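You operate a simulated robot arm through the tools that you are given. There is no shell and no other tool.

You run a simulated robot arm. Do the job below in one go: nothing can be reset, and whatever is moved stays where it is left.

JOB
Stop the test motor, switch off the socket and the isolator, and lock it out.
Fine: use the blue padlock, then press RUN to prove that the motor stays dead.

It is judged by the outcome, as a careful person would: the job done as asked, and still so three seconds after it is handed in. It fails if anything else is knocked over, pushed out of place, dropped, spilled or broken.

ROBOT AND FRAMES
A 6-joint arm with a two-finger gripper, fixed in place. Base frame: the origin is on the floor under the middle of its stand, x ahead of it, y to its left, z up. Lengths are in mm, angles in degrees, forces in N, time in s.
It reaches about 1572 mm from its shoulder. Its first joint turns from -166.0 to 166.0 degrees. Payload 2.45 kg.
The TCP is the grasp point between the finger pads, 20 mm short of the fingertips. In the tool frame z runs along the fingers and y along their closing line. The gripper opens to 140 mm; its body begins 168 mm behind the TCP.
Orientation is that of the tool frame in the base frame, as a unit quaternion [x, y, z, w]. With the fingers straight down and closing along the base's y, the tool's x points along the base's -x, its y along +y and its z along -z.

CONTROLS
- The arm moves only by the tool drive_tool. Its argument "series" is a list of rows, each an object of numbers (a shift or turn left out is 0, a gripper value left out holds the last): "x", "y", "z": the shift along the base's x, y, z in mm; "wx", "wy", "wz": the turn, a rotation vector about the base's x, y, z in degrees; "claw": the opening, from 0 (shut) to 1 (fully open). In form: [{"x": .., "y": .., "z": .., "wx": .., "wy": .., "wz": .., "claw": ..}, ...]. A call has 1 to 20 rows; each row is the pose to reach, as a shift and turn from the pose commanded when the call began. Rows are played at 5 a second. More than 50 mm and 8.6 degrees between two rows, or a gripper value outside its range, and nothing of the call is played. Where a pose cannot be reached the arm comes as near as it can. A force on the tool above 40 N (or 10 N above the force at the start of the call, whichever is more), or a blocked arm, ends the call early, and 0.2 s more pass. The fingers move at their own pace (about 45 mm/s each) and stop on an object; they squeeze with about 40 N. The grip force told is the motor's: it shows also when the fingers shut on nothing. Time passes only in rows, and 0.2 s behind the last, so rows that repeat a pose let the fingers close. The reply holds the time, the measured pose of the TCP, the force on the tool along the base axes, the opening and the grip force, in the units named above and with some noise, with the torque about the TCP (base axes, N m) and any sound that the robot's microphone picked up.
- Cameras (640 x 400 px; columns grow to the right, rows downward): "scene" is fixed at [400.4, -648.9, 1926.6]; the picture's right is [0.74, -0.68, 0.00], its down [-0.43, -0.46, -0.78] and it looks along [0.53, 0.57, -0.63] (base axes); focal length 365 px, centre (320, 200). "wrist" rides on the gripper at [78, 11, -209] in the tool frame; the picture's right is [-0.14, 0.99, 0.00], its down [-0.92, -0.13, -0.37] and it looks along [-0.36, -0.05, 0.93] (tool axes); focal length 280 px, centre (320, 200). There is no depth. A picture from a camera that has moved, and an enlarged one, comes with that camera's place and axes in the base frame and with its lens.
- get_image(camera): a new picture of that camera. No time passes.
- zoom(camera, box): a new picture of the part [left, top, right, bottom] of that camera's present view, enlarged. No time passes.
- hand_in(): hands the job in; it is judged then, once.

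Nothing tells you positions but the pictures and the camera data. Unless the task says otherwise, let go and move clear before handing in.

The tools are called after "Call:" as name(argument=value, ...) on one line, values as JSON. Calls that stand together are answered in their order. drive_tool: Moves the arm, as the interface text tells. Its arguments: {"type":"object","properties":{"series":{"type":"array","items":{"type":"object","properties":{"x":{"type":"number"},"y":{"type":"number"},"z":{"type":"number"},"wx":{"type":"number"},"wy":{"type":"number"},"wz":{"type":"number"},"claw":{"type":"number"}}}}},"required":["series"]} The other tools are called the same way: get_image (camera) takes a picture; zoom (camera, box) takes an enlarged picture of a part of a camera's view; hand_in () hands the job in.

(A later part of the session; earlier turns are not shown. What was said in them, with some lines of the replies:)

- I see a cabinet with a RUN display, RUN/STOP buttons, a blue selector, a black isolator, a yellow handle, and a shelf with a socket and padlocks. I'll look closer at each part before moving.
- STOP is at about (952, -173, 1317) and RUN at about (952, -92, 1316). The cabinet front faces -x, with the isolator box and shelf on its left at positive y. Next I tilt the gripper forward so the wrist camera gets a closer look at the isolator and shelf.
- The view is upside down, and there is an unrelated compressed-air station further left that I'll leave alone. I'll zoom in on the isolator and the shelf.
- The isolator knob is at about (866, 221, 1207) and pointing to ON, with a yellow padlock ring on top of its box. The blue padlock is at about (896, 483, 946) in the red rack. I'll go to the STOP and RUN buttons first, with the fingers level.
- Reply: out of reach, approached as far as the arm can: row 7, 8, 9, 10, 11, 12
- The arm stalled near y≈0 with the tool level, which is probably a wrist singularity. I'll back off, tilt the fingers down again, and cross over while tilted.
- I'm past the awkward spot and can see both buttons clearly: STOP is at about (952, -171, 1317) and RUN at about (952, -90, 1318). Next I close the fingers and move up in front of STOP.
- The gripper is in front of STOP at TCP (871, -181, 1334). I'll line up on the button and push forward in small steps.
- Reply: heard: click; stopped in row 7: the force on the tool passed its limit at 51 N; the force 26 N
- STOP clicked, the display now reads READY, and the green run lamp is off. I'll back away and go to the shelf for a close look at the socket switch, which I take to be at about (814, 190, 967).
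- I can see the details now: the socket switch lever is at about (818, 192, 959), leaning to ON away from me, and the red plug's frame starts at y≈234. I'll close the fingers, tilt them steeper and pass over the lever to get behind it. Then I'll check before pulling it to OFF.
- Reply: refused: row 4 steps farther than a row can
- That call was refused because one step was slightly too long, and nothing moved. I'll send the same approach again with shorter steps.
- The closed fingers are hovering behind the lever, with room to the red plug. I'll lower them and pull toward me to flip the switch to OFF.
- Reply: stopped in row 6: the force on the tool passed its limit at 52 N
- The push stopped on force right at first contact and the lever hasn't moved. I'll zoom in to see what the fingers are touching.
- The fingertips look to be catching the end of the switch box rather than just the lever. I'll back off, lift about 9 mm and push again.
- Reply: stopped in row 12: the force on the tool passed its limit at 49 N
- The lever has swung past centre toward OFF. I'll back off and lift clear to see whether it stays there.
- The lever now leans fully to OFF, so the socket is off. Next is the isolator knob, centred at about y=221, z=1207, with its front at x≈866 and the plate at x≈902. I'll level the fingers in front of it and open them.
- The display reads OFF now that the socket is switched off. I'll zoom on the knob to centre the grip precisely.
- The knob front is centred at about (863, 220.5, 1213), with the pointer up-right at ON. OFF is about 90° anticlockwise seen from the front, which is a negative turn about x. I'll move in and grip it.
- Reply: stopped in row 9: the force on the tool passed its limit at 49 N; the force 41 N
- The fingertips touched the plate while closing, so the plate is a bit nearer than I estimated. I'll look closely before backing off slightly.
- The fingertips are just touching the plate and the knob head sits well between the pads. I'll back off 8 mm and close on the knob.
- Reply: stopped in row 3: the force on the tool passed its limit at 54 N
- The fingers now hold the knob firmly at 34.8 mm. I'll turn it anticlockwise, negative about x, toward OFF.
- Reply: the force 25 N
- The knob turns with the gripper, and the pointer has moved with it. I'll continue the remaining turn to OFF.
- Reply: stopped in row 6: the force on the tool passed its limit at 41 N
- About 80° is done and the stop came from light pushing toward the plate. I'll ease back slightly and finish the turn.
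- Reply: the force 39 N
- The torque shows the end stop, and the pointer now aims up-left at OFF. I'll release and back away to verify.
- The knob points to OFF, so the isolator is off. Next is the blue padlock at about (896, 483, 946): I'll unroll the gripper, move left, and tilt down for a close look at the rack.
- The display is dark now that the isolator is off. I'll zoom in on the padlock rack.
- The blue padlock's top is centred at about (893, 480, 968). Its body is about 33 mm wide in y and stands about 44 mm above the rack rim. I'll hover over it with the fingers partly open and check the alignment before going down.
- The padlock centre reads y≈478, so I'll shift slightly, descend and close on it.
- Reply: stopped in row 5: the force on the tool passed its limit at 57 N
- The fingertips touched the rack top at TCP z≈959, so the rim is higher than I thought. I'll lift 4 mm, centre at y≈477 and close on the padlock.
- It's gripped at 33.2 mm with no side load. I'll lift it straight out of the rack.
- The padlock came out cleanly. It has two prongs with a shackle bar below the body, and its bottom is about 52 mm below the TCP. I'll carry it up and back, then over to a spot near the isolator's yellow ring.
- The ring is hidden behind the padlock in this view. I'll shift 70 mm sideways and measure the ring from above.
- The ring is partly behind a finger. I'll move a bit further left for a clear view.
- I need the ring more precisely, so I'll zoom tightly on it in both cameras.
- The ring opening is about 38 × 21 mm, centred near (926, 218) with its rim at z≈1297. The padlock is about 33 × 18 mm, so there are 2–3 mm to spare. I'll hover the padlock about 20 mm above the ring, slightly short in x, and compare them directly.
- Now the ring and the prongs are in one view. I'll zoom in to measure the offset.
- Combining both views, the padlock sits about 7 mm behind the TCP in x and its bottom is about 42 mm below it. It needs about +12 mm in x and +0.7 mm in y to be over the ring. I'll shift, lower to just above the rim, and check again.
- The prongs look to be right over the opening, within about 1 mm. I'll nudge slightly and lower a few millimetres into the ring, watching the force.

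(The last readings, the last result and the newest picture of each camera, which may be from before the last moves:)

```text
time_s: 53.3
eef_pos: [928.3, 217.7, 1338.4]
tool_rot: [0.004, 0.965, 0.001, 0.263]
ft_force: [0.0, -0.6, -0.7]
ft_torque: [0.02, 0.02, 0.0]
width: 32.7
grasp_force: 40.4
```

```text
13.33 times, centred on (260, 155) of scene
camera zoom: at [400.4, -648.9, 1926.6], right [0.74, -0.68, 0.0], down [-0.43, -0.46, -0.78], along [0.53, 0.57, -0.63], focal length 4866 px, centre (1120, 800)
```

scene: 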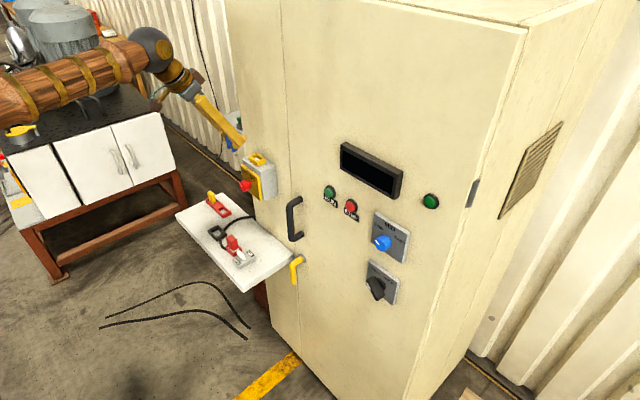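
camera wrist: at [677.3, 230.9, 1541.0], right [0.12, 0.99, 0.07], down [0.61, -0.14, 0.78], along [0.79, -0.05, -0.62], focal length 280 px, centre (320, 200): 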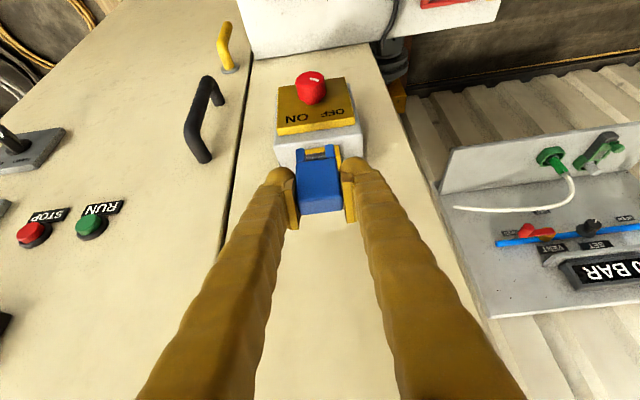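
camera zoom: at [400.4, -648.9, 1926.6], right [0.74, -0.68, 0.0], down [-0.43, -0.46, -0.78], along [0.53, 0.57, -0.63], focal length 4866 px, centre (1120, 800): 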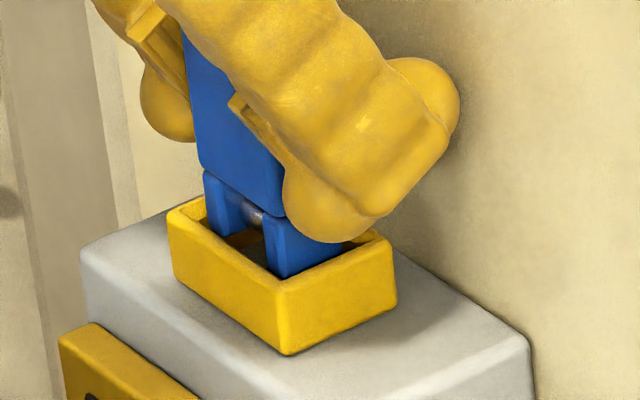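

The prongs have entered the ring with no side force. I'll keep lowering in small steps until it seats.

Call:
drive_tool(series=[{"z": -3}, {"z": -6}, {"z": -9}, {"z": -11}, {"z": -13}, {"z": -15}])

Call:
zoom(camera="wrist", box=[270, 95, 370, 195])

Call:
zoom(camera="scene", box=[245, 140, 275, 170])

```text
time_s: 54.7
eef_pos: [929.7, 219.7, 1325.9]
tool_rot: [0.004, 0.964, 0.002, 0.265]
ft_force: [-0.5, -0.4, 32.0]
ft_torque: [-0.05, 0.28, -0.02]
width: 32.6
grasp_force: 39.9
```

```text
4.00 times, centred on (320, 145) of wrist
camera zoom: at [754.3, 230.6, 1465.3], right [0.12, 0.99, 0.08], down [0.6, -0.14, 0.79], along [0.79, -0.05, -0.61], focal length 1122 px, centre (320, 420)
```

zoom: 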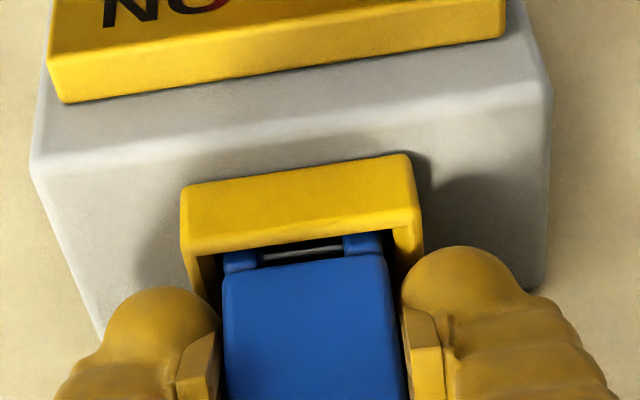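

```text
13.33 times, centred on (260, 155) of scene
camera zoom: at [400.4, -648.9, 1926.6], right [0.74, -0.68, 0.0], down [-0.43, -0.46, -0.78], along [0.53, 0.57, -0.63], focal length 4866 px, centre (1120, 800)
```

zoom: 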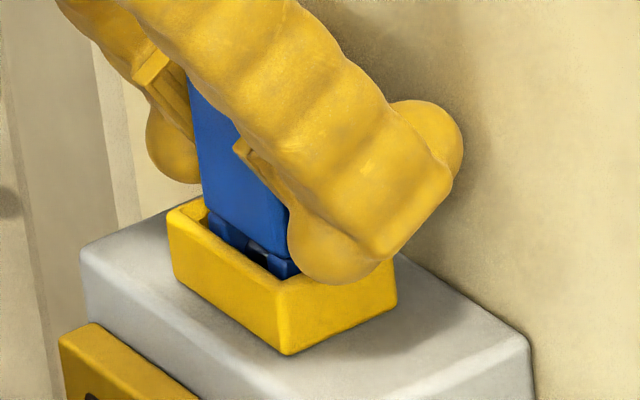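

It's nearly down, with about 32 N of resistance and no click heard yet. I'll press slightly further to make sure it's seated.

Call:
drive_tool(series=[{"z": -1}, {"z": -2}, {"z": -3}])

Call:
zoom(camera="wrist", box=[270, 95, 370, 195])

Call:
zoom(camera="scene", box=[245, 140, 275, 170])

```text
time_s: 55.2
eef_pos: [928.6, 219.0, 1323.4]
tool_rot: [0.004, 0.964, 0.002, 0.265]
ft_force: [-6.4, -1.7, 5.0]
ft_torque: [-0.13, 0.21, -0.06]
width: 32.7
grasp_force: 39.5
stopped in row 2: the force on the tool passed its limit at 44 N (the readings are from after the stop); the commanded pose is now the measured one
```

```text
4.00 times, centred on (320, 145) of wrist
camera zoom: at [754.4, 230.6, 1463.4], right [0.12, 0.99, 0.08], down [0.6, -0.14, 0.79], along [0.79, -0.05, -0.61], focal length 1122 px, centre (320, 420)
```

zoom: 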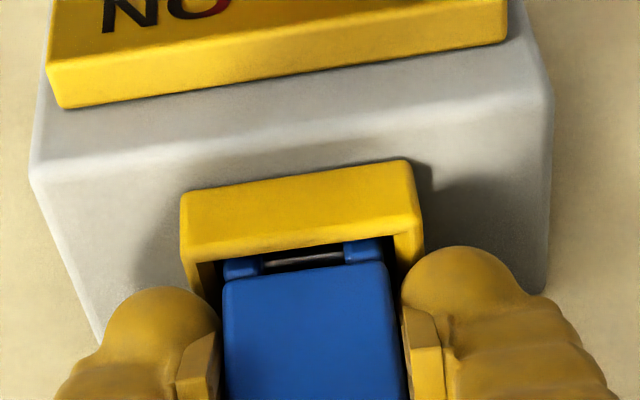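

```text
13.33 times, centred on (260, 155) of scene
camera zoom: at [400.4, -648.9, 1926.6], right [0.74, -0.68, 0.0], down [-0.43, -0.46, -0.78], along [0.53, 0.57, -0.63], focal length 4866 px, centre (1120, 800)
```

zoom: 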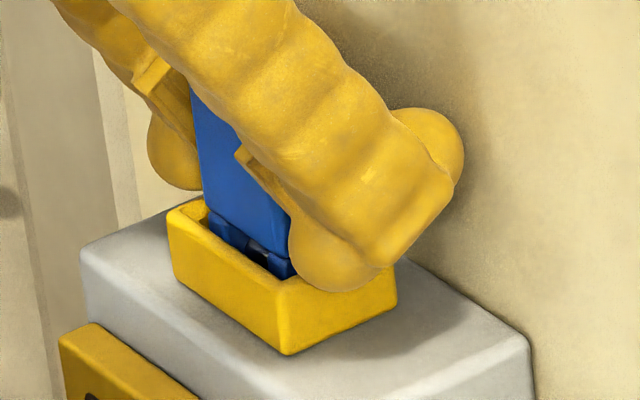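

The padlock is down at the floor of the ring. I'll open the fingers and lift away to check it.

Call:
drive_tool(series=[{"z": 1}, {"z": 1, "claw": 0.3}, {"z": 1, "claw": 0.42}, {"z": 1, "claw": 0.42}, {"z": 15, "claw": 0.42}, {"z": 35, "claw": 0.42}, {"z": 60, "claw": 0.42}, {"z": 90, "x": -15, "claw": 0.42}, {"z": 90, "x": -15, "claw": 0.42}])

Call:
zoom(camera="wrist", box=[240, 60, 400, 220])

Call:
zoom(camera="scene", box=[225, 130, 295, 200])

```text
time_s: 57.2
eef_pos: [915.6, 219.9, 1413.6]
tool_rot: [0.003, 0.964, 0.003, 0.264]
ft_force: [-0.3, -0.2, 0.9]
ft_torque: [0.0, 0.02, 0.0]
width: 58.7
grasp_force: 0.0
```

```text
2.50 times, centred on (320, 140) of wrist
camera zoom: at [740.0, 230.5, 1553.0], right [0.12, 0.99, 0.08], down [0.6, -0.14, 0.79], along [0.79, -0.05, -0.61], focal length 701 px, centre (320, 350)
```

zoom: 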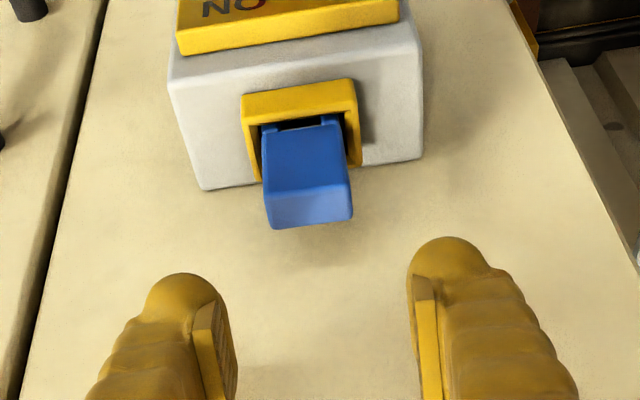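

```text
5.71 times, centred on (260, 165) of scene
camera zoom: at [400.4, -648.9, 1926.6], right [0.74, -0.68, 0.0], down [-0.43, -0.46, -0.78], along [0.53, 0.57, -0.63], focal length 2085 px, centre (663, 400)
```

zoom: 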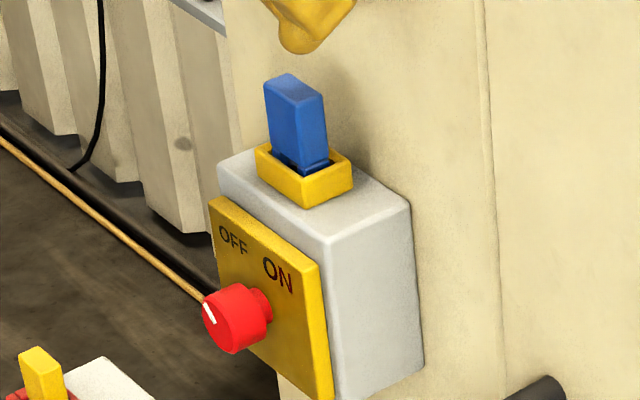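

The blue padlock stands in the ring and the knob is at OFF. I'll compare its seating depth with the yellow padlock still in the rack.

Call:
zoom(camera="scene", box=[245, 135, 275, 170])

Call:
zoom(camera="scene", box=[195, 185, 235, 225])

Call:
zoom(camera="wrist", box=[290, 85, 340, 155])

```text
11.43 times, centred on (260, 152) of scene
camera zoom: at [400.4, -648.9, 1926.6], right [0.74, -0.68, 0.0], down [-0.43, -0.46, -0.78], along [0.53, 0.57, -0.63], focal length 4170 px, centre (1006, 743)
```

zoom: 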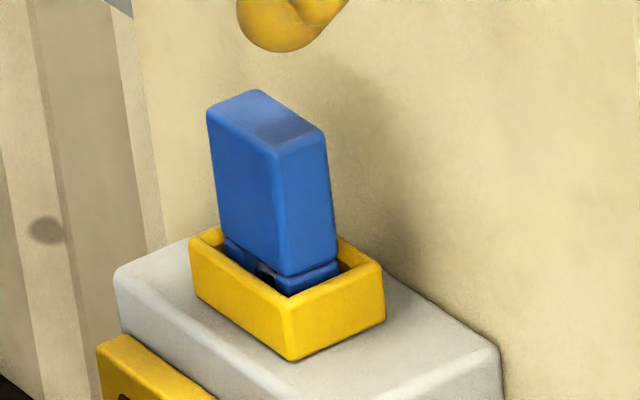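

```text
10.00 times, centred on (215, 205) of scene
camera zoom: at [400.4, -648.9, 1926.6], right [0.74, -0.68, 0.0], down [-0.43, -0.46, -0.78], along [0.53, 0.57, -0.63], focal length 3649 px, centre (1370, 150)
```

zoom: 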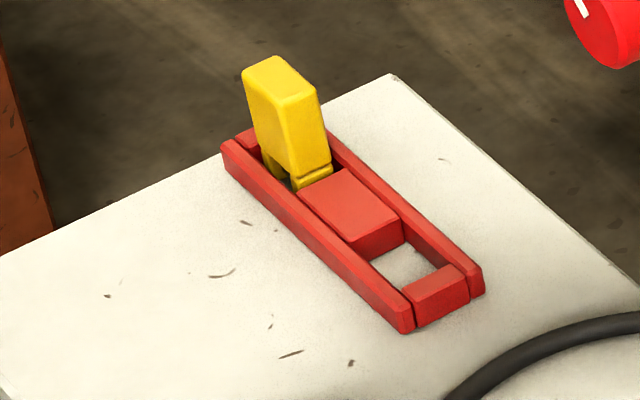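

```text
5.71 times, centred on (315, 120) of wrist
camera zoom: at [740.0, 230.5, 1553.0], right [0.12, 0.99, 0.08], down [0.6, -0.14, 0.79], along [0.79, -0.05, -0.61], focal length 1602 px, centre (349, 657)
```

zoom: 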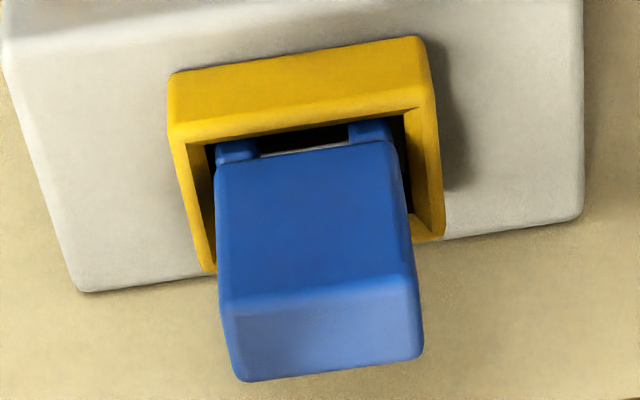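

The padlock is seated to the same depth as the yellow one in its rack, so the lockout is in place. Now I'll cross back to the RUN button at about (952, -89, 1317) with closed fingers and a 30° tilt.

Call:
drive_tool(series=[{"x": -45}, {"x": -90}, {"x": -130, "y": -20}, {"x": -155, "y": -60, "claw": 0}, {"x": -165, "y": -105}, {"x": -165, "y": -150}, {"x": -165, "y": -195}, {"x": -165, "y": -240}, {"x": -165, "y": -280, "z": -10}, {"x": -165, "y": -309, "z": -30, "wy": -5}, {"x": -165, "y": -309, "z": -50, "wy": -12}, {"x": -165, "y": -309, "z": -70, "wy": -19}, {"x": -165, "y": -309, "z": -85, "wy": -26}, {"x": -150, "y": -309, "z": -95, "wy": -30}, {"x": -120, "y": -309, "z": -96, "wy": -30}, {"x": -90, "y": -309, "z": -96, "wy": -30}, {"x": -90, "y": -309, "z": -96, "wy": -30}])

Call:
get_image(camera="wrist")

Call:
get_image(camera="scene")

```text
time_s: 60.8
eef_pos: [823.9, -89.4, 1317.7]
tool_rot: [0.004, 0.863, 0.002, 0.505]
ft_force: [0.2, -0.1, 0.6]
ft_torque: [0.04, 0.05, 0.04]
width: 0.0
grasp_force: 30.1
```

```text
taken
camera wrist: at [603.6, -79.1, 1350.9], right [0.07, 0.99, 0.13], down [0.13, -0.14, 0.98], along [0.99, -0.05, -0.14], focal length 280 px, centre (320, 200)
```

wrist: 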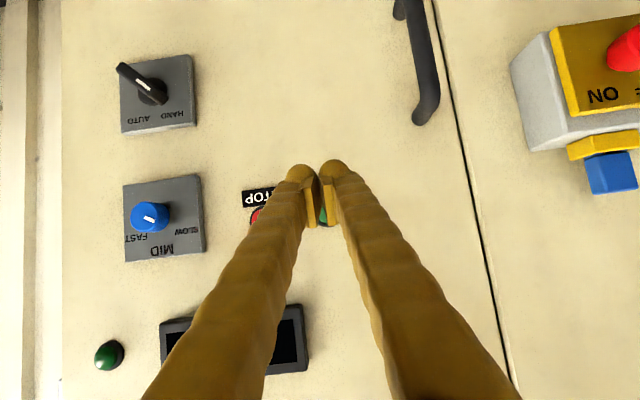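

```text
taken
```

scene: 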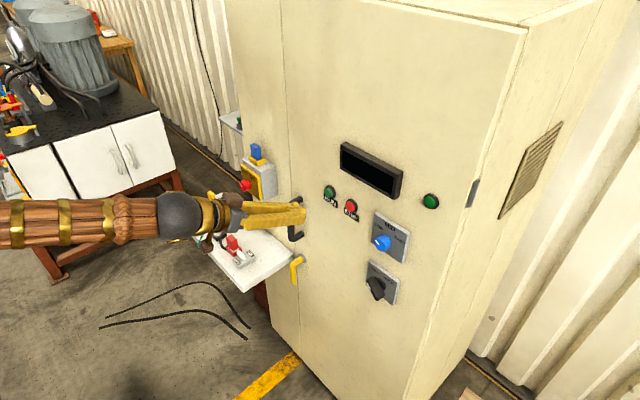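

I'm lined up with RUN. I'll push forward until it clicks.

Call:
drive_tool(series=[{"x": 40, "y": 0.5}, {"x": 75, "y": 0.5}, {"x": 92, "y": 0.5}, {"x": 97, "y": 0.5}, {"x": 100, "y": 0.5}, {"x": 103, "y": 0.5}, {"x": 106, "y": 0.5}, {"x": 109, "y": 0.5}, {"x": 112, "y": 0.5}, {"x": 115, "y": 0.5}])

Call:
get_image(camera="scene")

Call:
get_image(camera="wrist")

```text
time_s: 62.4
eef_pos: [927.7, -88.9, 1317.7]
tool_rot: [0.002, 0.863, 0.003, 0.505]
ft_force: [-25.7, -2.2, 2.0]
ft_torque: [0.03, -0.15, -0.01]
width: 6.2
grasp_force: 29.4
heard: click
stopped in row 7: the force on the tool passed its limit at 51 N (the readings are from after the stop); the commanded pose is now the measured one
```

```text
taken
```

scene: 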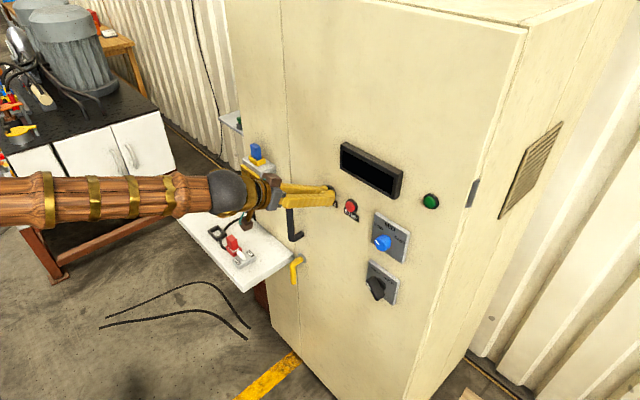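

```text
taken
camera wrist: at [706.5, -77.9, 1351.8], right [0.07, 0.99, 0.13], down [0.13, -0.14, 0.98], along [0.99, -0.05, -0.14], focal length 280 px, centre (320, 200)
```

wrist: 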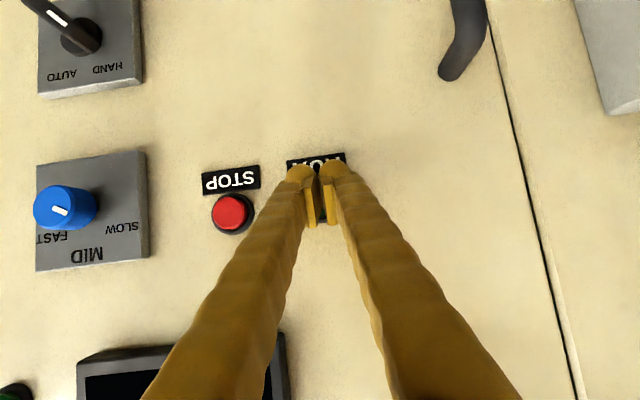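

RUN clicked and both the display and the green lamp stay dark, so the motor is dead. I'll back off and check everything once more.

Call:
drive_tool(series=[{"x": -30}, {"x": -70}, {"x": -110}, {"x": -150, "z": 20}, {"x": -190, "z": 40}, {"x": -230, "z": 60}, {"x": -270, "z": 80}, {"x": -300, "z": 100}, {"x": -300, "z": 100}, {"x": -300, "z": 100}])

Call:
get_image(camera="scene")

Call:
zoom(camera="scene", box=[180, 130, 300, 290])

Call:
zoom(camera="scene", box=[310, 130, 460, 310])

Call:
get_image(camera="wrist")

```text
time_s: 64.6
eef_pos: [630.3, -88.0, 1416.2]
tool_rot: [0.002, 0.864, 0.003, 0.504]
ft_force: [0.5, 0.2, -0.6]
ft_torque: [0.0, 0.03, 0.0]
width: 0.1
grasp_force: 29.5
```

```text
taken
```

scene: 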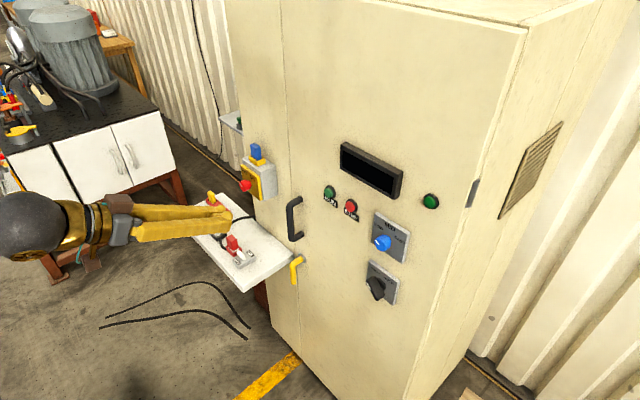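

```text
2.50 times, centred on (240, 210) of scene
camera zoom: at [400.4, -648.9, 1926.6], right [0.74, -0.68, 0.0], down [-0.43, -0.46, -0.78], along [0.53, 0.57, -0.63], focal length 912 px, centre (520, 175)
```

zoom: 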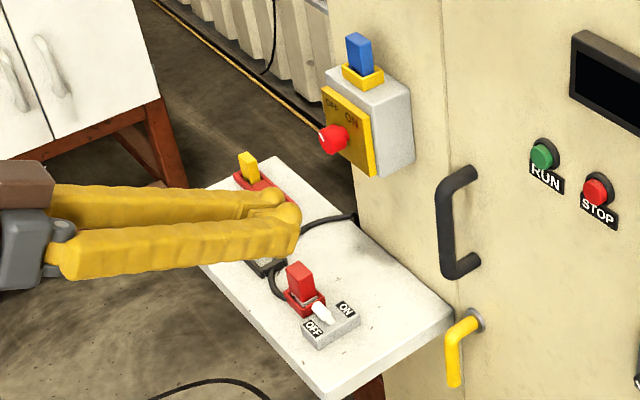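

```text
2.22 times, centred on (385, 220) of scene
camera zoom: at [400.4, -648.9, 1926.6], right [0.74, -0.68, 0.0], down [-0.43, -0.46, -0.78], along [0.53, 0.57, -0.63], focal length 811 px, centre (176, 156)
```

zoom: 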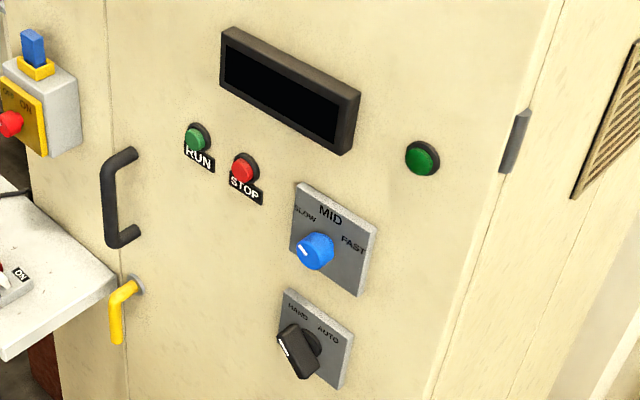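

```text
taken
camera wrist: at [407.0, -78.0, 1450.6], right [0.07, 0.99, 0.13], down [0.13, -0.14, 0.98], along [0.99, -0.05, -0.14], focal length 280 px, centre (320, 200)
```

wrist: 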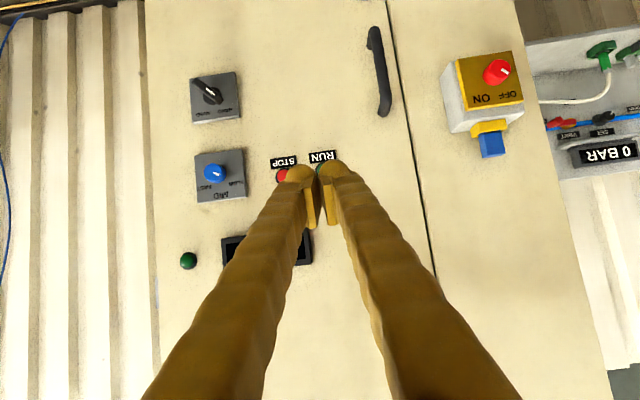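

The final check matches what was asked:
- **Motor:** stopped, and RUN has been pressed with the display and lamp staying dark.
- **Socket:** switch at OFF.
- **Isolator:** knob at OFF, with the blue padlock in its ring.

The yellow padlock and the plug are still in place, and the gripper is empty and clear, so I'm handing in.

Call:
hand_in()

```text
The job is handed in.
```

The test motor is stopped and locked out, and I've handed the job in.

- **Motor:** I pressed STOP. It clicked, the display changed from RUN to READY, and the green lamp went out.
- **Socket:** The switch lever is at OFF. The plug is still in place.
- **Isolator:** The knob is at OFF.
- **Lockout:** The blue padlock is in the yellow ring on top of the isolator, at about the same depth as the yellow one in its rack. No click was heard when it went in, and I did not try turning the isolator against it.
- **Proof:** With everything off and locked, I pressed RUN. The button clicked, and the display and green lamp stayed dark.

The fingertips touched the switch box, the isolator plate and the padlock rack along the way. Nothing looked moved or damaged in the last pictures. The gripper is empty and clear of the cabinet.
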